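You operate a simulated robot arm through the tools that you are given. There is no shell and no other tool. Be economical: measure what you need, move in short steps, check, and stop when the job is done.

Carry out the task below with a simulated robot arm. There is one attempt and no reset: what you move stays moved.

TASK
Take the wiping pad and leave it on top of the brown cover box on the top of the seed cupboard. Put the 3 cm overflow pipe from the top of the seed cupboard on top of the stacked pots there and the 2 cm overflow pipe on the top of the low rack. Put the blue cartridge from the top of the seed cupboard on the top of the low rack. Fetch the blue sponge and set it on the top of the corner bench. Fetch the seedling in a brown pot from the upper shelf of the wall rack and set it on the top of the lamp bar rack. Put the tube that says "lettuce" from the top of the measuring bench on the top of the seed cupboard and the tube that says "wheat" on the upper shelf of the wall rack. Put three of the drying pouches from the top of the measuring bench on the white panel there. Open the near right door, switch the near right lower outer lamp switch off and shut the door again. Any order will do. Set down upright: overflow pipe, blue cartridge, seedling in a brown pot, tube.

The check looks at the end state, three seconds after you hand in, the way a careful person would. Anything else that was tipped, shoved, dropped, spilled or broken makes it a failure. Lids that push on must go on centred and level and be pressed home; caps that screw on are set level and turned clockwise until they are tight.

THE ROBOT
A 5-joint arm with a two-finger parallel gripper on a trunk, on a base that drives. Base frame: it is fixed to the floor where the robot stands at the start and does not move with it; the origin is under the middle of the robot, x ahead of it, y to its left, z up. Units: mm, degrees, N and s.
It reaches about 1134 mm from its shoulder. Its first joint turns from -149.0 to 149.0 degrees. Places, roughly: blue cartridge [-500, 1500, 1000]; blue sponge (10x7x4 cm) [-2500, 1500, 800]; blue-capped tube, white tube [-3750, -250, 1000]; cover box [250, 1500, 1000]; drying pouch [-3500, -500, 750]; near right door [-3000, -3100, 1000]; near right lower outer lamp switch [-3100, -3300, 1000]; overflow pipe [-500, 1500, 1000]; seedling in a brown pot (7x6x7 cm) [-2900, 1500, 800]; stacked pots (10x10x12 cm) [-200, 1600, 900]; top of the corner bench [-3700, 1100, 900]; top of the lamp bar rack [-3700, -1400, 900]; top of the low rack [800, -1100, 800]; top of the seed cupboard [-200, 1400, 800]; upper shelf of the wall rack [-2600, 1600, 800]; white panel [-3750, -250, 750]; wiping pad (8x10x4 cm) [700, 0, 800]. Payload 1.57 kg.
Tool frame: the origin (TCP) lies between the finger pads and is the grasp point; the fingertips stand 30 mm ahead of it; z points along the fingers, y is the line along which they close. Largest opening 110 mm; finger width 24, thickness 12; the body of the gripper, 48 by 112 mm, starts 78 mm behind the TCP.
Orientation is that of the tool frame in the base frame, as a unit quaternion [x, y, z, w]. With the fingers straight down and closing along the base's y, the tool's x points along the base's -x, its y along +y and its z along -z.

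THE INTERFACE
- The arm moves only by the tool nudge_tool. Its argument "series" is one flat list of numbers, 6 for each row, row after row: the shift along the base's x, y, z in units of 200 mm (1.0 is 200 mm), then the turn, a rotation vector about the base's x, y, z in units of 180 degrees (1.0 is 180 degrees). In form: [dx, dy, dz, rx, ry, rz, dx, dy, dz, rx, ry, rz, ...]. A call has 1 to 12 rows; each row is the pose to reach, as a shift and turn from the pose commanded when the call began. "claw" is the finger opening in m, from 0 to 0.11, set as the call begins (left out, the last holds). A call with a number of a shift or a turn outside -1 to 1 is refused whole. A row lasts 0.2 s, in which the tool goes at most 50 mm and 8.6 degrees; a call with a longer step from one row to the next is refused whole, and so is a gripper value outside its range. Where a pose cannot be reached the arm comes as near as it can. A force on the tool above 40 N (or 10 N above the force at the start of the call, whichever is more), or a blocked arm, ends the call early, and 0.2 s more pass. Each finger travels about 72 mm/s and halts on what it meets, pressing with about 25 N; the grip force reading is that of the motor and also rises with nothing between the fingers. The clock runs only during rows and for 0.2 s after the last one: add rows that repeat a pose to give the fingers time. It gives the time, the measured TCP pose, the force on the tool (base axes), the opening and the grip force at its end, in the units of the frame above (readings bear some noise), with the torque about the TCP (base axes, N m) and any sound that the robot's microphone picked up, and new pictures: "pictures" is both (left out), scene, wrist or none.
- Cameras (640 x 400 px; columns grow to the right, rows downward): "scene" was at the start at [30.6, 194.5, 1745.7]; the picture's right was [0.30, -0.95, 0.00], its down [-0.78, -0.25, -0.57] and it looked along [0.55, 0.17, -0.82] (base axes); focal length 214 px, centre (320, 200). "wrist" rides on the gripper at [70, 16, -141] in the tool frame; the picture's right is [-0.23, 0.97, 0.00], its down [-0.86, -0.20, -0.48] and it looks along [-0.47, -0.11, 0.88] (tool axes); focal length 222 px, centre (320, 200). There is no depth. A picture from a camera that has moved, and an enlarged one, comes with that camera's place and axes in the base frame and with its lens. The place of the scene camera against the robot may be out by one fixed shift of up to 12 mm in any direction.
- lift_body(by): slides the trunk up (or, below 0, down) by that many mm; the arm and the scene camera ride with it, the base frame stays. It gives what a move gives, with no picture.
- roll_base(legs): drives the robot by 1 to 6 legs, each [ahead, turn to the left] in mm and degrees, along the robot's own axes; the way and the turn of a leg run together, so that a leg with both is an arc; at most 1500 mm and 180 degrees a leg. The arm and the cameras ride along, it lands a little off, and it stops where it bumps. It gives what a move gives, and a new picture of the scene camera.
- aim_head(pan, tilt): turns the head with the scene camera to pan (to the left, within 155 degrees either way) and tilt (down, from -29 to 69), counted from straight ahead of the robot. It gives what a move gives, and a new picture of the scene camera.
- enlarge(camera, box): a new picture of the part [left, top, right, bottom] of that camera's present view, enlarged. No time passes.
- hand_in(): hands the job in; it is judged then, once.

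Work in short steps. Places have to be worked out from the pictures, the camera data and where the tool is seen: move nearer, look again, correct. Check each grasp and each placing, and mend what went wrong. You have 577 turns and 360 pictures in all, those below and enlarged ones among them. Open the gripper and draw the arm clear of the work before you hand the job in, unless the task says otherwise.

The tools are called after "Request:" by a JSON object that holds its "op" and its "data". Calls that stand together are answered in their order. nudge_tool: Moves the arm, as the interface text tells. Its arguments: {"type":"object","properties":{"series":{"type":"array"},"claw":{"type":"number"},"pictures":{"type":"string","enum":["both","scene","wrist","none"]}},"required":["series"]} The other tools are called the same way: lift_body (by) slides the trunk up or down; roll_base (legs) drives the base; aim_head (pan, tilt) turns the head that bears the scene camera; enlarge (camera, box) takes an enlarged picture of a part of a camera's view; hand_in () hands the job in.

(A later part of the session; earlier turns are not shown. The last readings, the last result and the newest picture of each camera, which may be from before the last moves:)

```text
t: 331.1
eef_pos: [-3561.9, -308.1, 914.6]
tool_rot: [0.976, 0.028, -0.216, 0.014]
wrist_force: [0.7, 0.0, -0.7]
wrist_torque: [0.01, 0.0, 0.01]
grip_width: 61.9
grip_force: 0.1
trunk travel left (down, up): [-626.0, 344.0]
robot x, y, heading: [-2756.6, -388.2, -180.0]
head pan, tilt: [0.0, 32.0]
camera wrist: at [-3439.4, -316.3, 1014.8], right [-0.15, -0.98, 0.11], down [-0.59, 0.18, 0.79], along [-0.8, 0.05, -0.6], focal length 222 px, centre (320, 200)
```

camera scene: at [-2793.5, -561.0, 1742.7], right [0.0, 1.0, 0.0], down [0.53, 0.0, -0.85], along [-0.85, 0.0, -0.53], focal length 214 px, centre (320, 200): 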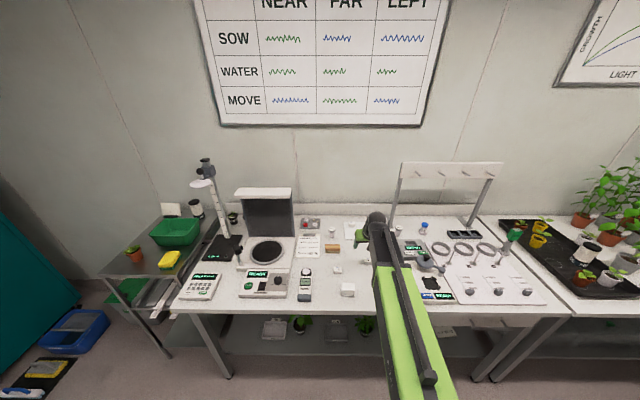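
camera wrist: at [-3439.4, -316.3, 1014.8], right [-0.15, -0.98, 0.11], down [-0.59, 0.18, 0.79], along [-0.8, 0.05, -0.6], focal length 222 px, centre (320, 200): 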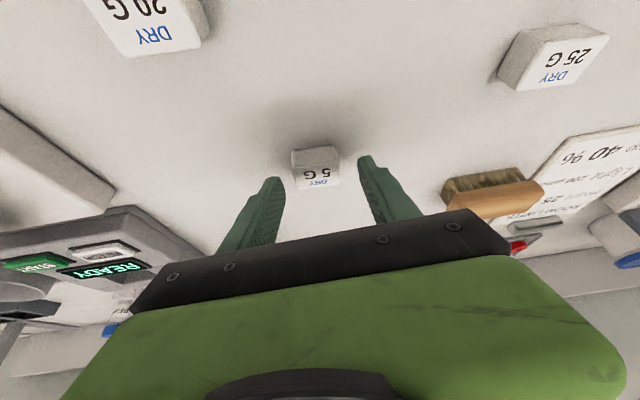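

Request:
{"op": "lift_body", "data": {"by": -21}}

Request:
{"op": "nudge_tool", "data": {"series": [0, 0, 0, 0, 0, 0, 0, 0, 0, 0, 0, 0, 0, 0, 0, 0, 0, 0], "claw": 0.012, "pictures": "none"}}

Request:
{"op": "lift_body", "data": {"by": 80}}

Request:
{"op": "nudge_tool", "data": {"series": [0, 0, 0, 0, 0, 0], "pictures": "wrist"}}

```text
t: 331.8
eef_pos: [-3562.2, -308.2, 893.9]
tool_rot: [0.976, 0.028, -0.214, 0.013]
wrist_force: [-0.2, 1.2, 0.2]
wrist_torque: [0.02, 0.02, -0.01]
grip_width: 62.0
grip_force: 0.0
trunk travel left (down, up): [-605.0, 365.0]
robot x, y, heading: [-2755.4, -386.8, -180.2]
head pan, tilt: [0.0, 32.0]
```

```text
t: 332.6
eef_pos: [-3561.7, -308.7, 894.1]
tool_rot: [0.976, 0.028, -0.215, 0.014]
wrist_force: [-1.1, 0.5, 1.0]
wrist_torque: [0.05, 0.04, 0.02]
grip_width: 40.1
grip_force: 25.0
trunk travel left (down, up): [-605.0, 365.0]
robot x, y, heading: [-2754.0, -385.4, -180.1]
head pan, tilt: [0.0, 32.0]
```

```text
t: 333.7
eef_pos: [-3562.6, -309.4, 973.4]
tool_rot: [0.976, 0.028, -0.215, 0.013]
wrist_force: [-0.2, 0.3, -0.3]
wrist_torque: [0.0, 0.01, -0.01]
grip_width: 40.7
grip_force: 25.1
trunk travel left (down, up): [-685.0, 285.0]
robot x, y, heading: [-2757.9, -388.2, -180.0]
head pan, tilt: [0.0, 32.0]
```

```text
t: 334.1
eef_pos: [-3561.6, -307.7, 973.7]
tool_rot: [0.976, 0.028, -0.214, 0.013]
wrist_force: [-0.1, -0.1, 0.2]
wrist_torque: [-0.02, 0.01, 0.03]
grip_width: 40.3
grip_force: 24.8
trunk travel left (down, up): [-685.0, 285.0]
robot x, y, heading: [-2754.0, -386.9, -180.0]
head pan, tilt: [0.0, 32.0]
camera wrist: at [-3439.4, -316.3, 1073.7], right [-0.15, -0.98, 0.11], down [-0.59, 0.18, 0.79], along [-0.8, 0.05, -0.6], focal length 222 px, centre (320, 200)
```

wrist: 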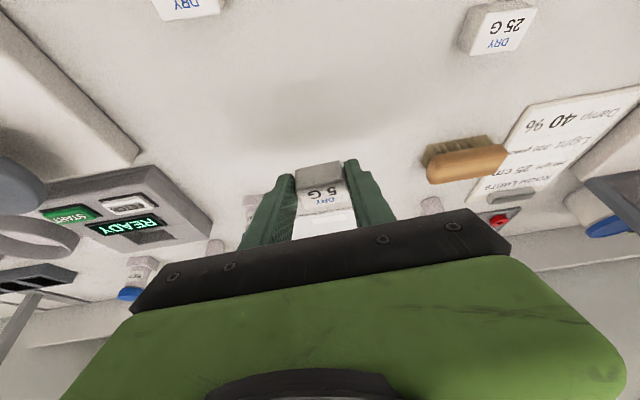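

Request:
{"op": "roll_base", "data": {"legs": [[152, 0]]}}

Request:
{"op": "nudge_tool", "data": {"series": [-0.22, 0.0, 0, 0, 0, 0, -0.44, 0.05, 0, 0, 0, 0, -0.66, 0.12, 0, 0, 0, 0, -0.74, 0.17, 0, 0, 0, 0], "pictures": "wrist"}}

```text
t: 335.5
eef_pos: [-3715.6, -311.3, 972.8]
tool_rot: [0.976, 0.029, -0.214, 0.014]
wrist_force: [-0.5, 0.1, -0.2]
wrist_torque: [0.0, -0.02, 0.02]
grip_width: 40.6
grip_force: 25.0
trunk travel left (down, up): [-685.0, 285.0]
robot x, y, heading: [-2912.3, -384.0, -179.9]
head pan, tilt: [0.0, 32.0]
camera scene: at [-2949.3, -561.1, 1696.6], right [0.0, 1.0, 0.0], down [0.53, 0.0, -0.85], along [-0.85, 0.0, -0.53], focal length 214 px, centre (320, 200)
```

scene: 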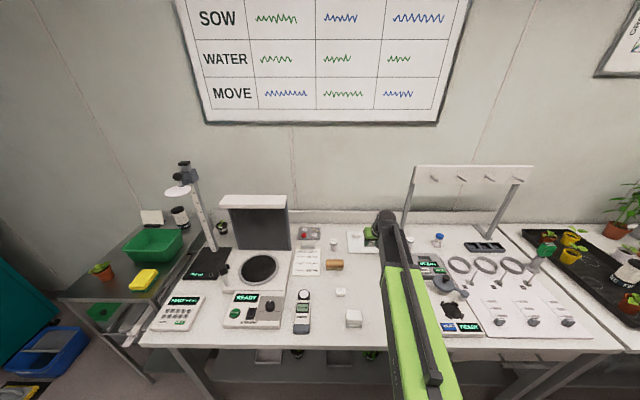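

```text
t: 336.5
eef_pos: [-3865.1, -276.4, 973.2]
tool_rot: [0.976, 0.03, -0.214, 0.014]
wrist_force: [-0.6, 0.4, -1.0]
wrist_torque: [-0.01, 0.02, -0.01]
grip_width: 40.4
grip_force: 25.2
trunk travel left (down, up): [-685.0, 285.0]
robot x, y, heading: [-2910.4, -387.1, -179.8]
head pan, tilt: [0.0, 32.0]
camera wrist: at [-3741.9, -284.2, 1073.6], right [-0.14, -0.98, 0.11], down [-0.59, 0.17, 0.79], along [-0.8, 0.05, -0.6], focal length 222 px, centre (320, 200)
```

wrist: 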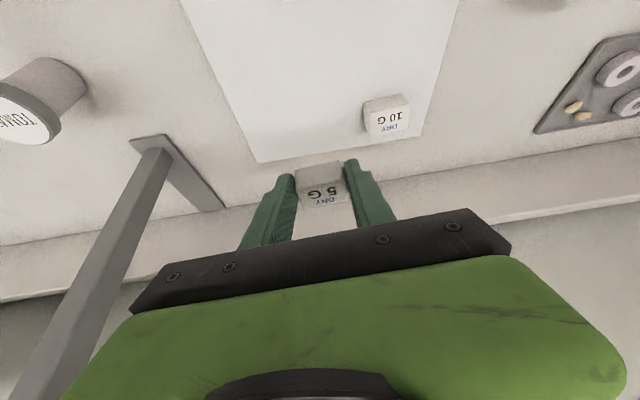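

Request:
{"op": "lift_body", "data": {"by": -72}}

Request:
{"op": "lift_body", "data": {"by": -5}}

```text
t: 337.6
eef_pos: [-3864.0, -276.2, 901.9]
tool_rot: [0.976, 0.029, -0.215, 0.013]
wrist_force: [1.2, 0.0, -0.9]
wrist_torque: [0.02, 0.01, 0.0]
grip_width: 40.5
grip_force: 25.3
trunk travel left (down, up): [-613.0, 357.0]
robot x, y, heading: [-2909.2, -386.7, -180.0]
head pan, tilt: [0.0, 32.0]
```

```text
t: 338.2
eef_pos: [-3864.8, -276.4, 897.6]
tool_rot: [0.976, 0.03, -0.217, 0.014]
wrist_force: [-4.8, 0.1, 20.8]
wrist_torque: [0.15, 0.46, 0.04]
grip_width: 40.3
grip_force: 25.2
trunk travel left (down, up): [-608.0, 362.0]
robot x, y, heading: [-2908.4, -383.3, -180.0]
head pan, tilt: [0.0, 32.0]
```

Request:
{"op": "lift_body", "data": {"by": 4}}

Request:
{"op": "nudge_tool", "data": {"series": [0, 0, 0, 0, 0, 0, 0, 0, 0, 0, 0, 0], "claw": 0.062, "pictures": "none"}}

Request:
{"op": "lift_body", "data": {"by": 120}}

Request:
{"op": "nudge_tool", "data": {"series": [0.2, 0, 0, 0, 0, 0, 0.4, -0.1, 0, 0, 0, 0, 0.6, -0.25, 0, 0, 0, 0, 0.8, -0.4, 0, 0, 0, 0], "pictures": "wrist"}}

```text
t: 338.7
eef_pos: [-3864.0, -277.4, 900.9]
tool_rot: [0.976, 0.029, -0.214, 0.014]
wrist_force: [0.1, 0.6, -0.3]
wrist_torque: [-0.03, -0.03, -0.04]
grip_width: 40.6
grip_force: 24.5
trunk travel left (down, up): [-612.0, 358.0]
robot x, y, heading: [-2909.5, -386.4, -179.7]
head pan, tilt: [0.0, 32.0]
```

```text
t: 339.3
eef_pos: [-3863.9, -277.9, 900.8]
tool_rot: [0.976, 0.029, -0.215, 0.014]
wrist_force: [-0.8, 1.0, -0.3]
wrist_torque: [-0.02, 0.02, 0.03]
grip_width: 62.0
grip_force: 0.0
trunk travel left (down, up): [-612.0, 358.0]
robot x, y, heading: [-2908.2, -382.5, -180.0]
head pan, tilt: [0.0, 32.0]
```

```text
t: 340.8
eef_pos: [-3864.1, -278.1, 1019.3]
tool_rot: [0.976, 0.03, -0.214, 0.014]
wrist_force: [-0.4, 0.5, -0.2]
wrist_torque: [-0.03, 0.01, 0.04]
grip_width: 62.2
grip_force: 0.0
trunk travel left (down, up): [-732.0, 238.0]
robot x, y, heading: [-2914.2, -386.6, -180.1]
head pan, tilt: [0.0, 32.0]
```

```text
t: 341.8
eef_pos: [-3704.3, -356.6, 1021.4]
tool_rot: [0.976, 0.029, -0.214, 0.014]
wrist_force: [1.0, 0.1, 0.2]
wrist_torque: [0.01, -0.01, -0.02]
grip_width: 62.3
grip_force: 0.1
trunk travel left (down, up): [-732.0, 238.0]
robot x, y, heading: [-2909.5, -383.7, -179.9]
head pan, tilt: [0.0, 32.0]
camera wrist: at [-3581.2, -363.6, 1121.0], right [-0.14, -0.98, 0.11], down [-0.59, 0.17, 0.79], along [-0.8, 0.05, -0.6], focal length 222 px, centre (320, 200)
```

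wrist: 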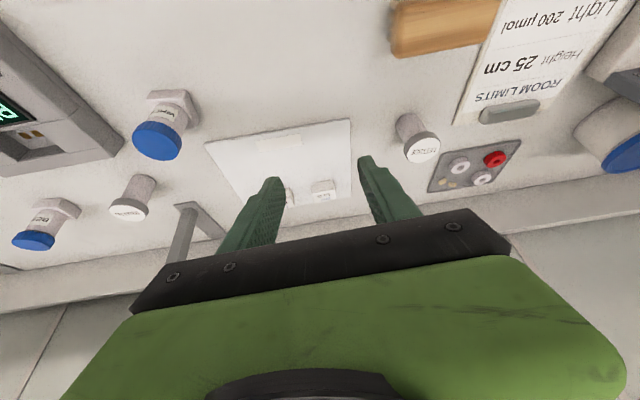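

Request:
{"op": "roll_base", "data": {"legs": [[-200, 0]]}}

Request:
{"op": "nudge_tool", "data": {"series": [0, -0.2, 0, 0, 0, 0, 0, -0.4, 0, 0, 0, 0, 0.05, -0.55, 0, 0, 0, 0], "pictures": "wrist"}}

```text
t: 343.4
eef_pos: [-3503.9, -352.8, 1022.2]
tool_rot: [0.976, 0.027, -0.216, 0.013]
wrist_force: [0.6, 0.0, 0.0]
wrist_torque: [-0.01, 0.01, 0.01]
grip_width: 61.9
grip_force: 0.0
trunk travel left (down, up): [-732.0, 238.0]
robot x, y, heading: [-2709.3, -383.6, 179.8]
head pan, tilt: [0.0, 32.0]
camera scene: at [-2746.8, -560.8, 1743.7], right [0.0, 1.0, 0.0], down [0.53, 0.0, -0.85], along [-0.85, 0.0, -0.53], focal length 214 px, centre (320, 200)
```

scene: 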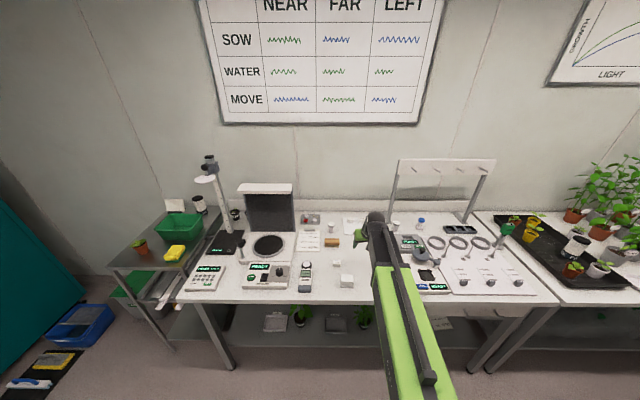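

```text
t: 344.2
eef_pos: [-3495.6, -464.5, 1020.5]
tool_rot: [0.976, 0.028, -0.215, 0.015]
wrist_force: [-0.4, 0.8, 0.2]
wrist_torque: [0.0, 0.02, 0.0]
grip_width: 61.8
grip_force: 0.0
trunk travel left (down, up): [-732.0, 238.0]
robot x, y, heading: [-2710.9, -379.2, 180.1]
head pan, tilt: [0.0, 32.0]
camera wrist: at [-3372.7, -472.5, 1120.8], right [-0.15, -0.98, 0.11], down [-0.59, 0.18, 0.79], along [-0.8, 0.05, -0.6], focal length 222 px, centre (320, 200)
```

wrist: 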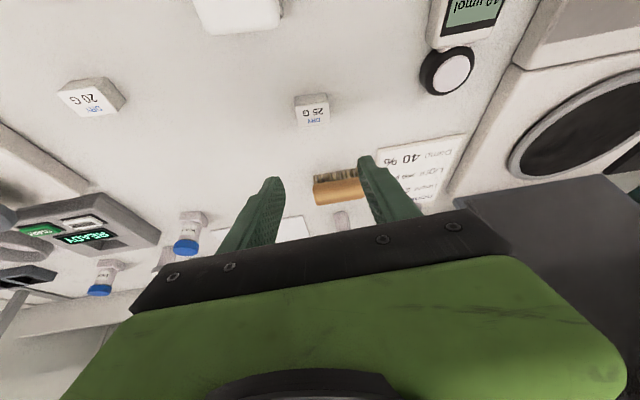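

Request:
{"op": "nudge_tool", "data": {"series": [-0.055, -0.025, 0, 0, 0, 0], "pictures": "none"}}

Request:
{"op": "lift_body", "data": {"by": -105}}

Request:
{"op": "nudge_tool", "data": {"series": [0, 0, 0, 0, 0, 0], "pictures": "wrist"}}

```text
t: 344.6
eef_pos: [-3507.0, -469.7, 1019.7]
tool_rot: [0.976, 0.027, -0.214, 0.013]
wrist_force: [0.0, 0.3, -0.3]
wrist_torque: [-0.01, -0.01, 0.01]
grip_width: 62.2
grip_force: 0.0
trunk travel left (down, up): [-732.0, 238.0]
robot x, y, heading: [-2711.2, -385.0, 180.2]
head pan, tilt: [0.0, 32.0]
```

```text
t: 345.9
eef_pos: [-3506.7, -469.4, 914.6]
tool_rot: [0.976, 0.028, -0.215, 0.014]
wrist_force: [-0.6, -0.2, 0.7]
wrist_torque: [-0.01, 0.04, 0.01]
grip_width: 62.1
grip_force: 0.0
trunk travel left (down, up): [-627.0, 343.0]
robot x, y, heading: [-2709.1, -387.1, 179.9]
head pan, tilt: [0.0, 32.0]
```

```text
t: 346.4
eef_pos: [-3506.5, -470.2, 915.2]
tool_rot: [0.976, 0.027, -0.214, 0.013]
wrist_force: [-0.6, 0.0, 0.1]
wrist_torque: [0.0, -0.04, -0.01]
grip_width: 61.9
grip_force: 0.0
trunk travel left (down, up): [-627.0, 343.0]
robot x, y, heading: [-2711.8, -383.2, 179.8]
head pan, tilt: [0.0, 32.0]
camera wrist: at [-3383.1, -477.1, 1015.8], right [-0.15, -0.98, 0.11], down [-0.59, 0.18, 0.79], along [-0.8, 0.05, -0.6], focal length 222 px, centre (320, 200)
```

wrist: 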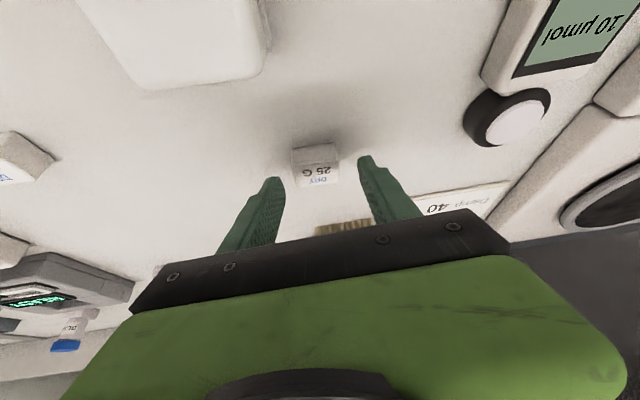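

Request:
{"op": "lift_body", "data": {"by": -21}}

Request:
{"op": "nudge_tool", "data": {"series": [0, 0, 0, 0, 0, 0, 0, 0, 0, 0, 0, 0, 0, 0, 0, 0, 0, 0], "claw": 0.012, "pictures": "none"}}

Request:
{"op": "lift_body", "data": {"by": 80}}

Request:
{"op": "roll_base", "data": {"legs": [[200, 0]]}}

Request:
{"op": "nudge_tool", "data": {"series": [0, 0.2, 0, 0, 0, 0, 0, 0.4, 0, 0, 0, 0, 0, 0.6, 0, 0, 0, 0, 0, 0.78, 0, 0, 0, 0], "pictures": "wrist"}}

```text
t: 347.0
eef_pos: [-3506.2, -469.1, 893.6]
tool_rot: [0.976, 0.027, -0.214, 0.014]
wrist_force: [0.7, -0.1, 0.2]
wrist_torque: [-0.05, -0.01, -0.01]
grip_width: 62.0
grip_force: 0.0
trunk travel left (down, up): [-606.0, 364.0]
robot x, y, heading: [-2712.0, -386.3, 179.9]
head pan, tilt: [0.0, 32.0]
```

```text
t: 347.8
eef_pos: [-3506.6, -469.4, 895.3]
tool_rot: [0.976, 0.027, -0.214, 0.013]
wrist_force: [0.2, 0.4, -0.5]
wrist_torque: [0.0, 0.0, -0.01]
grip_width: 40.5
grip_force: 24.9
trunk travel left (down, up): [-606.0, 364.0]
robot x, y, heading: [-2711.4, -386.7, 179.9]
head pan, tilt: [0.0, 32.0]
```

```text
t: 349.0
eef_pos: [-3505.6, -469.4, 974.3]
tool_rot: [0.976, 0.027, -0.214, 0.014]
wrist_force: [0.1, 0.0, 0.3]
wrist_torque: [0.0, -0.01, -0.01]
grip_width: 40.4
grip_force: 24.8
trunk travel left (down, up): [-686.0, 284.0]
robot x, y, heading: [-2708.4, -383.5, 179.9]
head pan, tilt: [0.0, 32.0]
```

```text
t: 350.6
eef_pos: [-3706.5, -469.0, 975.0]
tool_rot: [0.976, 0.027, -0.215, 0.013]
wrist_force: [-0.1, -0.4, 0.2]
wrist_torque: [-0.01, -0.04, 0.0]
grip_width: 40.5
grip_force: 24.8
trunk travel left (down, up): [-686.0, 284.0]
robot x, y, heading: [-2913.9, -389.4, 179.9]
head pan, tilt: [0.0, 32.0]
camera scene: at [-2949.2, -560.8, 1697.6], right [0.0, 1.0, 0.0], down [0.53, 0.0, -0.85], along [-0.85, 0.0, -0.53], focal length 214 px, centre (320, 200)
```

scene: 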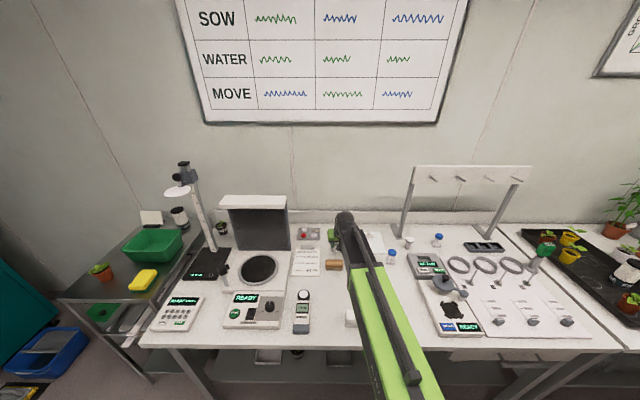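

```text
t: 351.6
eef_pos: [-3706.3, -312.6, 974.4]
tool_rot: [0.976, 0.027, -0.215, 0.013]
wrist_force: [-0.9, 0.9, -0.4]
wrist_torque: [-0.01, -0.04, 0.0]
grip_width: 40.5
grip_force: 24.6
trunk travel left (down, up): [-686.0, 284.0]
robot x, y, heading: [-2911.8, -386.6, 180.1]
head pan, tilt: [0.0, 32.0]
camera wrist: at [-3583.3, -320.9, 1074.7], right [-0.15, -0.98, 0.11], down [-0.59, 0.18, 0.79], along [-0.8, 0.05, -0.6], focal length 222 px, centre (320, 200)
```

wrist: 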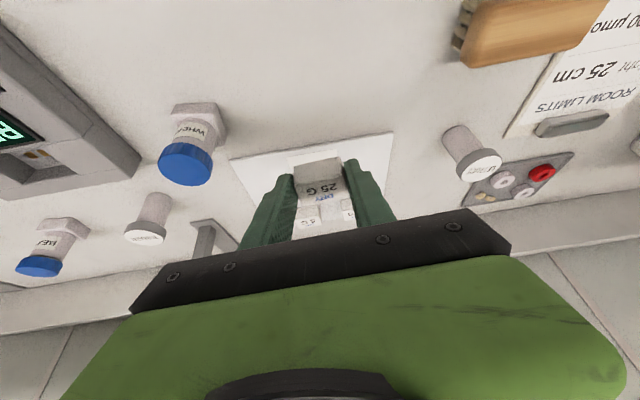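

Request:
{"op": "nudge_tool", "data": {"series": [-0.2, 0, 0, 0, 0, 0, -0.42, 0, 0, 0, 0, 0], "pictures": "none"}}

Request:
{"op": "lift_body", "data": {"by": -73}}

Request:
{"op": "lift_body", "data": {"by": -5}}

```text
t: 352.2
eef_pos: [-3792.9, -313.5, 976.1]
tool_rot: [0.976, 0.027, -0.214, 0.013]
wrist_force: [0.0, 0.4, 0.2]
wrist_torque: [0.02, 0.01, 0.01]
grip_width: 40.6
grip_force: 25.2
trunk travel left (down, up): [-686.0, 284.0]
robot x, y, heading: [-2908.4, -383.9, 180.2]
head pan, tilt: [0.0, 32.0]
```

```text
t: 353.3
eef_pos: [-3792.0, -312.4, 901.9]
tool_rot: [0.976, 0.027, -0.214, 0.013]
wrist_force: [0.0, 0.2, 0.3]
wrist_torque: [-0.01, -0.01, 0.03]
grip_width: 40.4
grip_force: 25.5
trunk travel left (down, up): [-613.0, 357.0]
robot x, y, heading: [-2912.1, -386.3, 180.0]
head pan, tilt: [0.0, 32.0]
```

```text
t: 353.8
eef_pos: [-3791.3, -314.0, 898.5]
tool_rot: [0.976, 0.027, -0.216, 0.013]
wrist_force: [-3.7, -0.1, 20.1]
wrist_torque: [0.14, 0.29, 0.04]
grip_width: 40.8
grip_force: 24.9
trunk travel left (down, up): [-608.0, 362.0]
robot x, y, heading: [-2909.7, -383.2, 180.0]
head pan, tilt: [0.0, 32.0]
```

Request:
{"op": "lift_body", "data": {"by": 4}}

Request:
{"op": "nudge_tool", "data": {"series": [0, 0, 0, 0, 0, 0, 0, 0, 0, 0, 0, 0], "claw": 0.06, "pictures": "none"}}

Request:
{"op": "lift_body", "data": {"by": 130}}

Request:
{"op": "nudge_tool", "data": {"series": [0.2, 0, 0, 0, 0, 0, 0.4, 0, 0, 0, 0, 0], "pictures": "wrist"}}

Request:
{"op": "enlarge", "data": {"camera": "wrist", "box": [120, 60, 500, 280]}}

```text
t: 354.4
eef_pos: [-3790.5, -314.0, 900.1]
tool_rot: [0.976, 0.027, -0.215, 0.013]
wrist_force: [0.3, 0.5, -0.8]
wrist_torque: [0.02, 0.03, -0.03]
grip_width: 40.4
grip_force: 24.8
trunk travel left (down, up): [-612.0, 358.0]
robot x, y, heading: [-2910.7, -383.6, 179.8]
head pan, tilt: [0.0, 32.0]
```

```text
t: 355.0
eef_pos: [-3791.9, -313.0, 900.5]
tool_rot: [0.976, 0.027, -0.214, 0.013]
wrist_force: [-0.3, 0.7, -0.4]
wrist_torque: [-0.02, 0.02, -0.02]
grip_width: 59.9
grip_force: 0.1
trunk travel left (down, up): [-612.0, 358.0]
robot x, y, heading: [-2912.2, -384.7, 180.3]
head pan, tilt: [0.0, 32.0]
```

```text
t: 356.6
eef_pos: [-3791.2, -313.1, 1031.0]
tool_rot: [0.976, 0.027, -0.215, 0.013]
wrist_force: [0.3, 0.2, -0.1]
wrist_torque: [-0.02, 0.02, 0.02]
grip_width: 60.0
grip_force: 0.0
trunk travel left (down, up): [-742.0, 228.0]
robot x, y, heading: [-2911.5, -385.5, 180.1]
head pan, tilt: [0.0, 32.0]
```

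```text
t: 357.1
eef_pos: [-3708.6, -312.4, 1031.1]
tool_rot: [0.976, 0.028, -0.216, 0.014]
wrist_force: [-0.1, -0.4, 0.0]
wrist_torque: [-0.03, 0.0, -0.03]
grip_width: 60.1
grip_force: 0.0
trunk travel left (down, up): [-742.0, 228.0]
robot x, y, heading: [-2912.4, -386.6, 179.8]
head pan, tilt: [0.0, 32.0]
camera wrist: at [-3586.5, -319.8, 1130.9], right [-0.15, -0.98, 0.11], down [-0.58, 0.18, 0.79], along [-0.8, 0.05, -0.6], focal length 222 px, centre (320, 200)
```

wrist: 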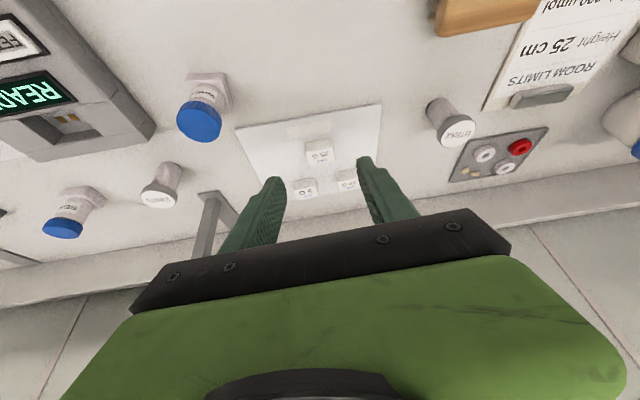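

```text
1.68 times, centred on (310, 170) of wrist
camera zoom: at [-3586.5, -319.8, 1130.9], right [-0.15, -0.98, 0.11], down [-0.58, 0.18, 0.79], along [-0.8, 0.05, -0.6], focal length 374 px, centre (337, 250)
```

zoom: 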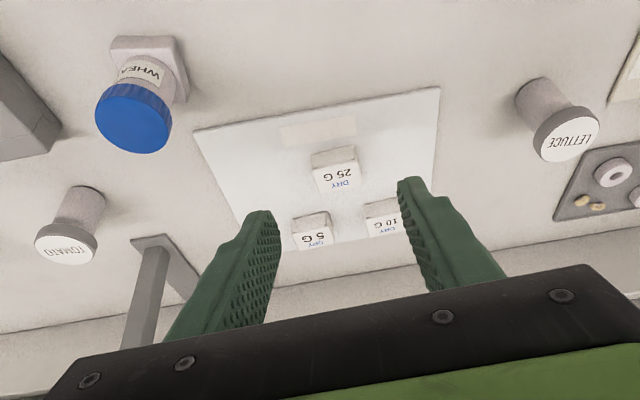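

Three pouches rest on the panel. Now the WHEAT tube at about (-3697, -204), gripped by its 44 mm cap (z 908–929).

Request:
{"op": "nudge_tool", "data": {"series": [0.02, 0.18, 0, 0, 0, -0.02, 0.04, 0.36, 0, 0, 0, -0.045, 0.06, 0.535, 0, 0, 0, -0.07], "claw": 0.066, "pictures": "none"}}

Request:
{"op": "lift_body", "data": {"by": -70}}

Request:
{"op": "nudge_tool", "data": {"series": [0, 0, 0, 0, 0, 0], "pictures": "wrist"}}

```text
t: 357.9
eef_pos: [-3696.0, -204.7, 1030.7]
tool_rot: [0.973, -0.081, -0.215, -0.01]
wrist_force: [0.0, 1.0, 0.2]
wrist_torque: [-0.02, 0.02, 0.02]
grip_width: 65.9
grip_force: 0.0
trunk travel left (down, up): [-742.0, 228.0]
robot x, y, heading: [-2913.2, -385.1, 179.8]
head pan, tilt: [0.0, 32.0]
```

```text
t: 359.0
eef_pos: [-3697.3, -208.2, 961.4]
tool_rot: [0.973, -0.08, -0.215, -0.011]
wrist_force: [-0.4, 0.1, -0.2]
wrist_torque: [-0.04, -0.01, -0.02]
grip_width: 65.8
grip_force: 0.1
trunk travel left (down, up): [-672.0, 298.0]
robot x, y, heading: [-2913.0, -381.5, 180.2]
head pan, tilt: [0.0, 32.0]
```

```text
t: 359.4
eef_pos: [-3697.0, -205.6, 959.5]
tool_rot: [0.973, -0.08, -0.215, -0.01]
wrist_force: [-0.1, 0.3, 0.3]
wrist_torque: [0.0, -0.03, -0.03]
grip_width: 66.2
grip_force: 0.1
trunk travel left (down, up): [-672.0, 298.0]
robot x, y, heading: [-2906.9, -388.5, 180.0]
head pan, tilt: [0.0, 32.0]
camera wrist: at [-3578.6, -241.1, 1060.7], right [-0.36, -0.93, 0.11], down [-0.53, 0.3, 0.79], along [-0.77, 0.23, -0.6], focal length 222 px, centre (320, 200)
```

wrist: 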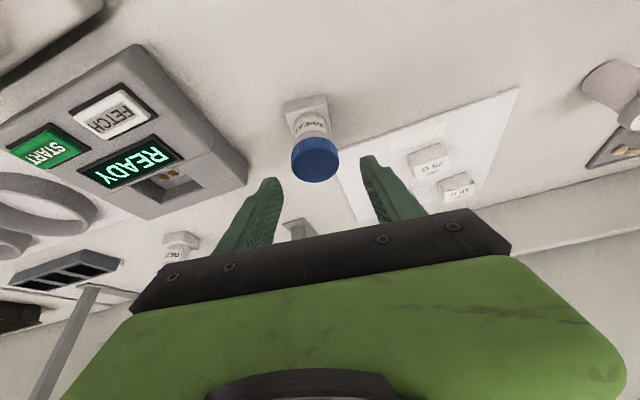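

Request:
{"op": "lift_body", "data": {"by": -46}}

Request:
{"op": "nudge_tool", "data": {"series": [0, 0, 0, 0, 0, 0, 0, 0, 0, 0, 0, 0, 0, 0, 0, 0, 0, 0], "claw": 0.025, "pictures": "wrist"}}

```text
t: 360.3
eef_pos: [-3696.9, -206.4, 915.4]
tool_rot: [0.973, -0.08, -0.215, -0.01]
wrist_force: [-0.1, 1.0, -0.2]
wrist_torque: [0.0, 0.01, -0.01]
grip_width: 66.2
grip_force: 0.0
trunk travel left (down, up): [-626.0, 344.0]
robot x, y, heading: [-2911.1, -385.5, 179.9]
head pan, tilt: [0.0, 32.0]
```

```text
t: 361.1
eef_pos: [-3696.2, -207.8, 914.7]
tool_rot: [0.973, -0.08, -0.216, -0.01]
wrist_force: [-0.4, 0.5, 0.5]
wrist_torque: [0.04, 0.01, -0.01]
grip_width: 35.7
grip_force: 25.0
trunk travel left (down, up): [-626.0, 344.0]
robot x, y, heading: [-2909.9, -381.0, 179.7]
head pan, tilt: [0.0, 32.0]
camera wrist: at [-3578.6, -241.1, 1014.7], right [-0.36, -0.93, 0.11], down [-0.53, 0.3, 0.79], along [-0.77, 0.23, -0.6], focal length 222 px, centre (320, 200)
```

wrist: 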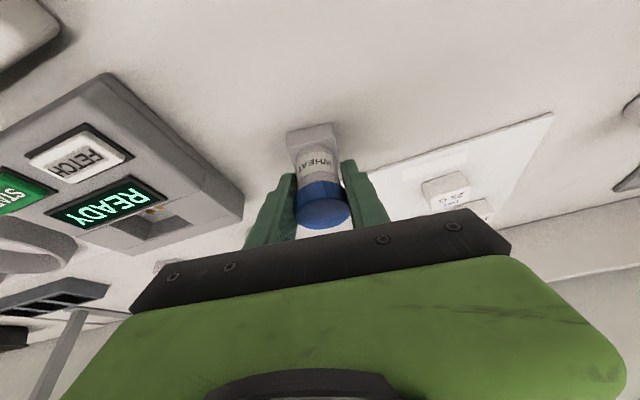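

Gripped by the cap. I lift and drive to the wall rack for an open spot where the sponge was.

Request:
{"op": "lift_body", "data": {"by": 120}}

Request:
{"op": "roll_base", "data": {"legs": [[-250, 0], [0, -101], [960, 0], [0, 11]]}}

Request:
{"op": "nudge_tool", "data": {"series": [0, 0, 0, 0, 0, 0], "pictures": "wrist"}}

```text
t: 362.6
eef_pos: [-3697.9, -206.2, 1035.7]
tool_rot: [0.973, -0.08, -0.215, -0.011]
wrist_force: [0.3, 0.4, -0.9]
wrist_torque: [0.02, 0.0, 0.01]
grip_width: 35.6
grip_force: 24.6
trunk travel left (down, up): [-746.0, 224.0]
robot x, y, heading: [-2912.0, -385.2, 180.1]
head pan, tilt: [0.0, 32.0]
```

```text
t: 374.0
eef_pos: [-2331.1, 1354.5, 1035.2]
tool_rot: [-0.641, 0.736, 0.148, 0.159]
wrist_force: [0.6, 0.0, 0.0]
wrist_torque: [0.04, 0.04, -0.01]
grip_width: 35.3
grip_force: 25.1
trunk travel left (down, up): [-746.0, 224.0]
robot x, y, heading: [-2495.7, 562.9, 91.0]
head pan, tilt: [0.0, 32.0]
camera scene: at [-2659.8, 599.1, 1757.7], right [1.0, 0.02, 0.0], down [0.01, -0.53, -0.85], along [-0.01, 0.85, -0.53], focal length 214 px, centre (320, 200)
```

scene: 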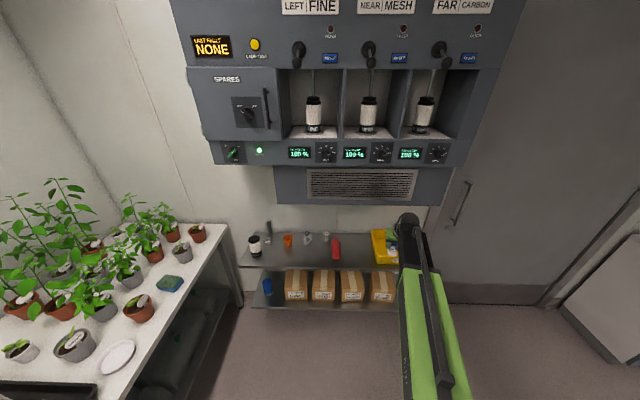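

```text
t: 374.4
eef_pos: [-2331.4, 1353.7, 1035.4]
tool_rot: [-0.641, 0.736, 0.147, 0.158]
wrist_force: [0.3, -0.4, -0.5]
wrist_torque: [0.01, 0.0, -0.01]
grip_width: 35.7
grip_force: 25.1
trunk travel left (down, up): [-746.0, 224.0]
robot x, y, heading: [-2494.8, 564.3, 90.8]
head pan, tilt: [0.0, 32.0]
camera wrist: at [-2362.9, 1234.2, 1134.9], right [-0.94, 0.34, 0.11], down [0.29, 0.54, 0.79], along [0.21, 0.77, -0.6], focal length 222 px, centre (320, 200)
```

wrist: 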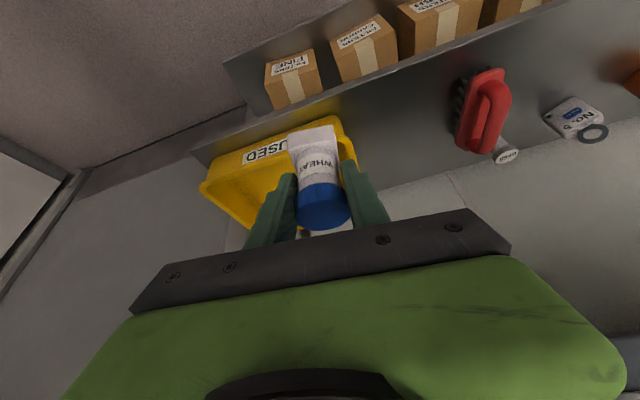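

Request:
{"op": "nudge_tool", "data": {"series": [-0.17, 0.05, 0, 0, 0, 0.014, -0.34, 0.1, 0, 0, 0, 0.028, -0.51, 0.16, 0, 0, 0, 0.042, -0.67, 0.22, 0, 0, 0, 0.056], "pictures": "none"}}

Request:
{"op": "lift_body", "data": {"by": -130}}

Request:
{"op": "nudge_tool", "data": {"series": [0, 0.15, 0, 0, 0, 0, 0, 0.3, 0, 0, 0, 0, 0, 0.46, 0, 0, 0, 0], "pictures": "both"}}

```text
t: 375.4
eef_pos: [-2465.9, 1399.6, 1035.0]
tool_rot: [0.704, -0.677, -0.161, -0.144]
wrist_force: [0.3, 0.5, -1.4]
wrist_torque: [0.02, -0.02, -0.03]
grip_width: 35.7
grip_force: 25.0
trunk travel left (down, up): [-746.0, 224.0]
robot x, y, heading: [-2498.6, 562.6, 90.8]
head pan, tilt: [0.0, 32.0]
```

```text
t: 377.0
eef_pos: [-2465.1, 1398.0, 904.7]
tool_rot: [0.703, -0.677, -0.16, -0.144]
wrist_force: [0.9, 0.6, -0.9]
wrist_torque: [-0.02, -0.01, -0.03]
grip_width: 35.7
grip_force: 25.5
trunk travel left (down, up): [-616.0, 354.0]
robot x, y, heading: [-2493.5, 561.8, 90.9]
head pan, tilt: [0.0, 32.0]
```

```text
t: 377.8
eef_pos: [-2466.6, 1489.9, 904.2]
tool_rot: [0.703, -0.677, -0.161, -0.144]
wrist_force: [0.8, 0.8, -0.2]
wrist_torque: [0.01, 0.05, 0.0]
grip_width: 35.7
grip_force: 25.1
trunk travel left (down, up): [-616.0, 354.0]
robot x, y, heading: [-2497.0, 562.2, 90.9]
head pan, tilt: [0.0, 32.0]
camera scene: at [-2659.9, 600.0, 1627.6], right [1.0, 0.02, 0.0], down [0.01, -0.53, -0.85], along [-0.01, 0.85, -0.53], focal length 214 px, centre (320, 200)
camera wrist: at [-2476.0, 1366.3, 1004.6], right [-0.98, 0.17, 0.11], down [0.19, 0.58, 0.79], along [0.07, 0.79, -0.6], focal length 222 px, centre (320, 200)
```

scene: 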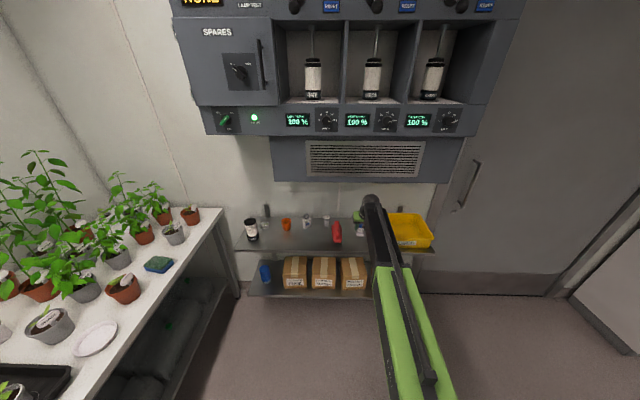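
wrist: 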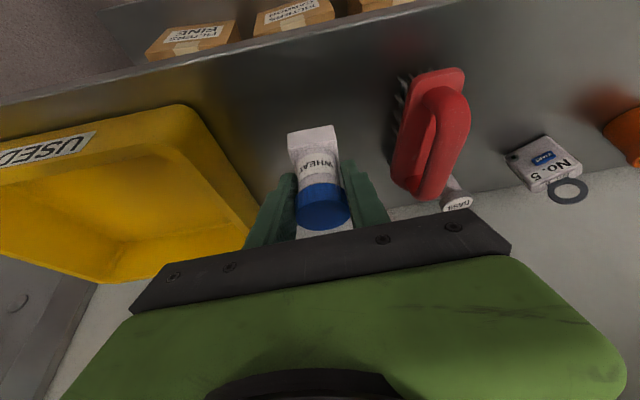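

Clear spot between bin and brush. I lower to contact.

Request:
{"op": "lift_body", "data": {"by": -55}}

Request:
{"op": "lift_body", "data": {"by": -6}}

Request:
{"op": "lift_body", "data": {"by": -5}}

```text
t: 378.8
eef_pos: [-2465.7, 1489.8, 849.4]
tool_rot: [0.703, -0.677, -0.16, -0.144]
wrist_force: [-0.7, 0.9, -0.8]
wrist_torque: [0.02, 0.02, 0.05]
grip_width: 35.5
grip_force: 25.2
trunk travel left (down, up): [-561.0, 409.0]
robot x, y, heading: [-2495.1, 565.2, 91.0]
head pan, tilt: [0.0, 32.0]
```

```text
t: 379.3
eef_pos: [-2465.2, 1489.1, 844.0]
tool_rot: [0.704, -0.677, -0.159, -0.144]
wrist_force: [-0.6, -0.1, -0.6]
wrist_torque: [0.02, 0.0, -0.04]
grip_width: 35.8
grip_force: 24.8
trunk travel left (down, up): [-555.0, 415.0]
robot x, y, heading: [-2498.2, 565.2, 90.9]
head pan, tilt: [0.0, 32.0]
```

```text
t: 379.9
eef_pos: [-2465.8, 1489.2, 838.3]
tool_rot: [0.703, -0.678, -0.16, -0.144]
wrist_force: [0.7, 0.6, 0.2]
wrist_torque: [0.03, 0.0, 0.01]
grip_width: 35.7
grip_force: 25.2
trunk travel left (down, up): [-550.0, 420.0]
robot x, y, heading: [-2497.9, 564.9, 91.0]
head pan, tilt: [0.0, 32.0]
```

Request:
{"op": "lift_body", "data": {"by": -4}}

Request:
{"op": "lift_body", "data": {"by": -4}}

Request:
{"op": "lift_body", "data": {"by": -4}}

```text
t: 380.4
eef_pos: [-2465.6, 1489.8, 834.5]
tool_rot: [0.703, -0.678, -0.158, -0.144]
wrist_force: [-0.2, -0.1, 0.2]
wrist_torque: [0.0, 0.0, -0.03]
grip_width: 35.5
grip_force: 25.0
trunk travel left (down, up): [-546.0, 424.0]
robot x, y, heading: [-2492.0, 563.3, 91.2]
head pan, tilt: [0.0, 32.0]
```

```text
t: 380.9
eef_pos: [-2464.9, 1488.3, 833.5]
tool_rot: [0.703, -0.677, -0.161, -0.145]
wrist_force: [-0.7, 5.2, 24.7]
wrist_torque: [0.14, -0.01, 0.01]
grip_width: 35.7
grip_force: 24.7
trunk travel left (down, up): [-542.0, 428.0]
robot x, y, heading: [-2493.9, 561.4, 90.8]
head pan, tilt: [0.0, 32.0]
```

```text
t: 381.3
eef_pos: [-2465.2, 1487.6, 832.8]
tool_rot: [0.703, -0.676, -0.162, -0.147]
wrist_force: [-0.1, -4.3, 29.2]
wrist_torque: [-0.4, -0.23, -0.03]
grip_width: 35.9
grip_force: 24.6
trunk travel left (down, up): [-539.0, 431.0]
robot x, y, heading: [-2492.9, 564.8, 90.8]
head pan, tilt: [0.0, 32.0]
stopped: the force on the tool passed its limit at 45 N (the readings are from after the stop); the commanded pose is now the measured one
```

Standing on the shelf. I unload, release and retreat inward.

Request:
{"op": "lift_body", "data": {"by": 6}}

Request:
{"op": "nudge_tool", "data": {"series": [0, 0, 0, 0, 0, 0, 0, 0, 0, 0, 0, 0], "claw": 0.065, "pictures": "wrist"}}

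```text
t: 381.9
eef_pos: [-2466.2, 1489.4, 832.8]
tool_rot: [0.703, -0.678, -0.161, -0.145]
wrist_force: [-0.2, 0.1, -0.6]
wrist_torque: [-0.01, -0.02, -0.02]
grip_width: 35.1
grip_force: 24.5
trunk travel left (down, up): [-545.0, 425.0]
robot x, y, heading: [-2496.9, 565.1, 90.7]
head pan, tilt: [0.0, 32.0]
```

```text
t: 382.5
eef_pos: [-2466.5, 1490.5, 834.2]
tool_rot: [0.704, -0.677, -0.161, -0.145]
wrist_force: [-0.6, -0.1, -0.1]
wrist_torque: [0.01, -0.01, -0.01]
grip_width: 65.0
grip_force: 0.0
trunk travel left (down, up): [-545.0, 425.0]
robot x, y, heading: [-2492.3, 565.7, 90.8]
head pan, tilt: [0.0, 32.0]
camera wrist: at [-2476.1, 1366.4, 934.1], right [-0.98, 0.17, 0.11], down [0.19, 0.58, 0.79], along [0.07, 0.8, -0.6], focal length 222 px, centre (320, 200)
```

wrist: 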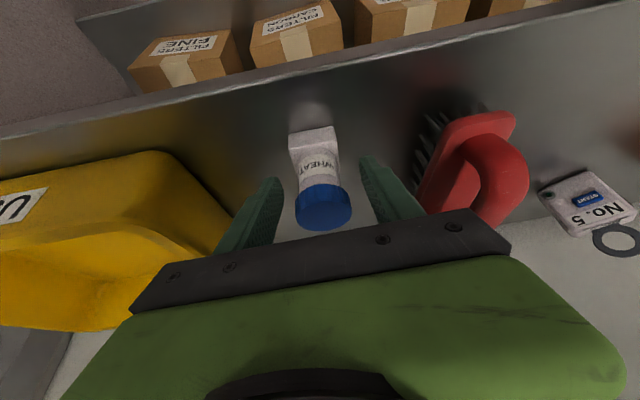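

Request:
{"op": "nudge_tool", "data": {"series": [0, -0.2, 0, 0, 0, 0, 0, -0.4, 0, 0, 0, 0, 0, -0.6, 0, 0, 0, 0], "pictures": "wrist"}}

```text
t: 383.3
eef_pos: [-2466.7, 1368.4, 835.3]
tool_rot: [0.703, -0.677, -0.161, -0.145]
wrist_force: [-0.5, 0.4, -0.3]
wrist_torque: [0.0, 0.0, 0.0]
grip_width: 65.2
grip_force: 0.1
trunk travel left (down, up): [-545.0, 425.0]
robot x, y, heading: [-2494.0, 566.3, 90.9]
head pan, tilt: [0.0, 32.0]
camera wrist: at [-2475.9, 1244.5, 934.1], right [-0.98, 0.17, 0.11], down [0.19, 0.58, 0.79], along [0.07, 0.8, -0.6], focal length 222 px, centre (320, 200)
```

wrist: 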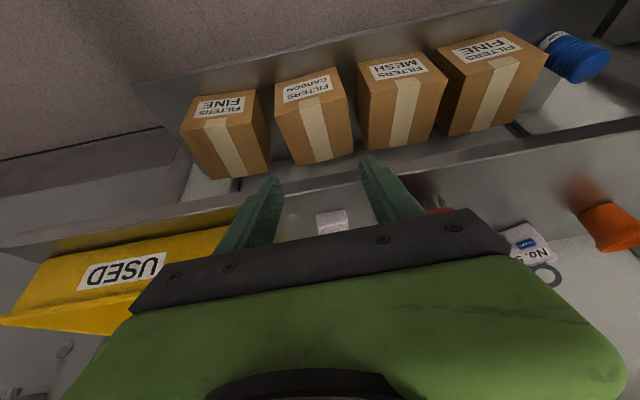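

Wheat is placed. I return to the measuring bench for the lettuce tube.

Request:
{"op": "roll_base", "data": {"legs": [[-150, 0]]}}

Request:
{"op": "lift_body", "data": {"by": 200}}

Request:
{"op": "roll_base", "data": {"legs": [[0, -10], [-890, 0], [0, 99], [220, 0]]}}

Request:
{"op": "nudge_tool", "data": {"series": [0, 0, 0, 0, 0, 0], "pictures": "wrist"}}

```text
t: 384.7
eef_pos: [-2462.5, 1216.1, 835.6]
tool_rot: [0.704, -0.676, -0.162, -0.145]
wrist_force: [-0.3, 0.0, -1.3]
wrist_torque: [-0.02, -0.01, 0.01]
grip_width: 65.0
grip_force: 0.1
trunk travel left (down, up): [-545.0, 425.0]
robot x, y, heading: [-2491.9, 411.1, 90.9]
head pan, tilt: [0.0, 32.0]
camera scene: at [-2657.6, 446.8, 1557.1], right [1.0, 0.02, 0.0], down [0.01, -0.53, -0.85], along [-0.01, 0.85, -0.53], focal length 214 px, centre (320, 200)
```

scene: 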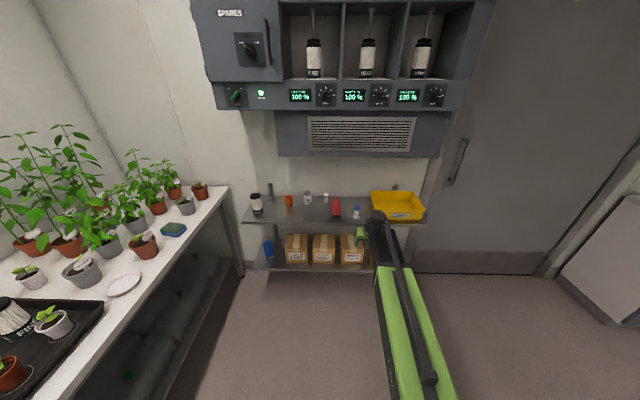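

```text
t: 386.8
eef_pos: [-2463.8, 1216.5, 1033.9]
tool_rot: [0.703, -0.677, -0.162, -0.146]
wrist_force: [0.6, 0.2, -0.2]
wrist_torque: [0.0, 0.02, 0.0]
grip_width: 65.0
grip_force: 0.0
trunk travel left (down, up): [-745.0, 225.0]
robot x, y, heading: [-2495.0, 409.8, 90.9]
head pan, tilt: [0.0, 32.0]
```

```text
t: 397.7
eef_pos: [-3657.3, -456.3, 1033.7]
tool_rot: [0.976, 0.028, -0.215, 0.013]
wrist_force: [-1.1, -0.5, -0.3]
wrist_torque: [0.04, 0.0, 0.0]
grip_width: 65.0
grip_force: 0.1
trunk travel left (down, up): [-745.0, 225.0]
robot x, y, heading: [-2853.0, -492.5, -178.5]
head pan, tilt: [0.0, 32.0]
camera scene: at [-2884.2, -671.0, 1757.2], right [-0.03, 1.0, 0.0], down [0.53, 0.01, -0.85], along [-0.85, -0.02, -0.53], focal length 214 px, centre (320, 200)
```

scene: 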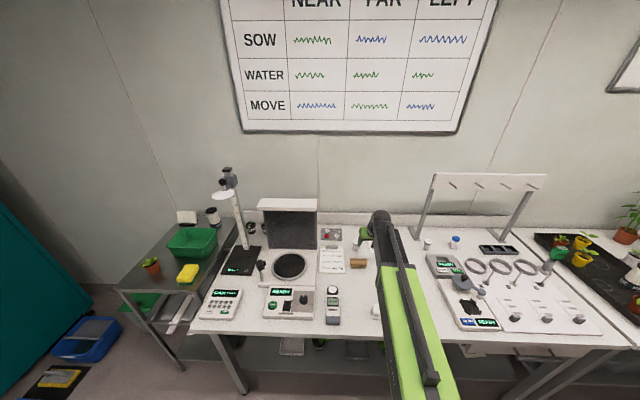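

```text
t: 398.1
eef_pos: [-3656.4, -456.9, 1035.0]
tool_rot: [0.976, 0.029, -0.215, 0.014]
wrist_force: [0.5, 0.6, 0.4]
wrist_torque: [0.02, 0.02, 0.01]
grip_width: 65.0
grip_force: 0.1
trunk travel left (down, up): [-745.0, 225.0]
robot x, y, heading: [-2848.7, -493.2, -178.4]
head pan, tilt: [0.0, 32.0]
camera wrist: at [-3533.1, -464.0, 1133.9], right [-0.14, -0.98, 0.11], down [-0.58, 0.17, 0.79], along [-0.8, 0.05, -0.6], focal length 222 px, centre (320, 200)
```

wrist: 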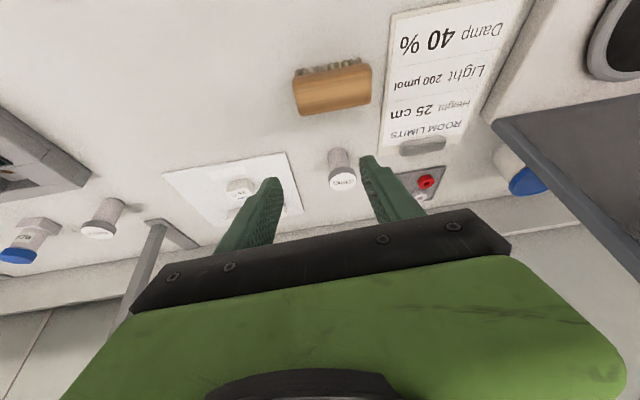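

Request:
{"op": "nudge_tool", "data": {"series": [-0.2, -0.05, 0, 0, 0, 0, -0.4, -0.1, 0, 0, 0, 0, -0.6, -0.15, 0, 0, 0, 0, -0.69, -0.16, 0, 0, 0, 0], "pictures": "none"}}

Request:
{"op": "lift_body", "data": {"by": -80}}

Request:
{"op": "nudge_tool", "data": {"series": [0, 0, 0, 0, 0, 0], "pictures": "wrist"}}

```text
t: 399.1
eef_pos: [-3793.0, -488.9, 1034.0]
tool_rot: [0.976, 0.029, -0.216, 0.013]
wrist_force: [-0.3, -0.6, -0.2]
wrist_torque: [0.0, -0.02, 0.0]
grip_width: 64.9
grip_force: 0.1
trunk travel left (down, up): [-745.0, 225.0]
robot x, y, heading: [-2851.7, -494.2, -178.6]
head pan, tilt: [0.0, 32.0]
```

```text
t: 400.3
eef_pos: [-3794.3, -489.7, 954.0]
tool_rot: [0.976, 0.029, -0.216, 0.013]
wrist_force: [-0.1, -0.3, 0.1]
wrist_torque: [-0.04, 0.0, 0.02]
grip_width: 64.9
grip_force: 0.0
trunk travel left (down, up): [-665.0, 305.0]
robot x, y, heading: [-2849.7, -495.2, -178.6]
head pan, tilt: [0.0, 32.0]
```

```text
t: 400.7
eef_pos: [-3792.1, -489.2, 953.6]
tool_rot: [0.976, 0.029, -0.216, 0.012]
wrist_force: [0.5, 0.2, 0.5]
wrist_torque: [-0.02, -0.01, 0.0]
grip_width: 65.0
grip_force: 0.1
trunk travel left (down, up): [-665.0, 305.0]
robot x, y, heading: [-2849.4, -497.1, -178.1]
head pan, tilt: [0.0, 32.0]
camera wrist: at [-3669.9, -496.6, 1054.1], right [-0.14, -0.98, 0.11], down [-0.58, 0.17, 0.79], along [-0.8, 0.05, -0.6], focal length 222 px, centre (320, 200)
```

wrist: 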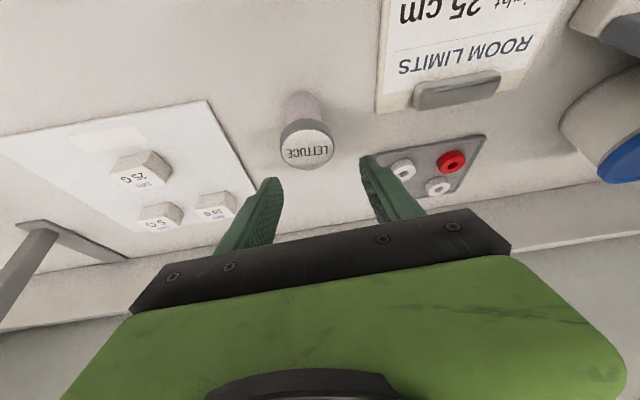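

Request:
{"op": "nudge_tool", "data": {"series": [0.01, 0.025, 0, 0, 0, 0], "pictures": "none"}}

Request:
{"op": "lift_body", "data": {"by": -54}}

Request:
{"op": "nudge_tool", "data": {"series": [0, 0, 0, 0, 0, 0, 0, 0, 0, 0, 0, 0, 0, 0, 0, 0, 0, 0], "claw": 0.02, "pictures": "wrist"}}

```text
t: 401.1
eef_pos: [-3790.8, -484.3, 955.6]
tool_rot: [0.976, 0.029, -0.216, 0.014]
wrist_force: [-0.7, 0.5, -0.2]
wrist_torque: [0.0, -0.02, 0.0]
grip_width: 65.1
grip_force: 0.1
trunk travel left (down, up): [-665.0, 305.0]
robot x, y, heading: [-2849.6, -494.2, -178.8]
head pan, tilt: [0.0, 32.0]
```

```text
t: 402.1
eef_pos: [-3790.3, -484.5, 901.3]
tool_rot: [0.976, 0.029, -0.216, 0.014]
wrist_force: [1.0, 0.3, -0.4]
wrist_torque: [-0.02, -0.02, 0.02]
grip_width: 65.0
grip_force: 0.0
trunk travel left (down, up): [-611.0, 359.0]
robot x, y, heading: [-2848.7, -491.2, -178.7]
head pan, tilt: [0.0, 32.0]
```

```text
t: 402.9
eef_pos: [-3791.1, -484.4, 900.5]
tool_rot: [0.976, 0.029, -0.216, 0.012]
wrist_force: [0.1, 0.2, 0.1]
wrist_torque: [0.02, 0.03, 0.0]
grip_width: 40.1
grip_force: 25.0
trunk travel left (down, up): [-611.0, 359.0]
robot x, y, heading: [-2849.3, -491.9, -178.5]
head pan, tilt: [0.0, 32.0]
camera wrist: at [-3667.8, -491.7, 1000.2], right [-0.14, -0.98, 0.11], down [-0.58, 0.17, 0.79], along [-0.8, 0.05, -0.6], focal length 222 px, centre (320, 200)
```

wrist: 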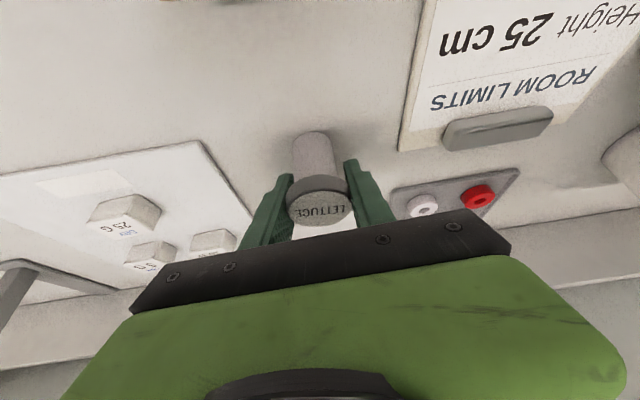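

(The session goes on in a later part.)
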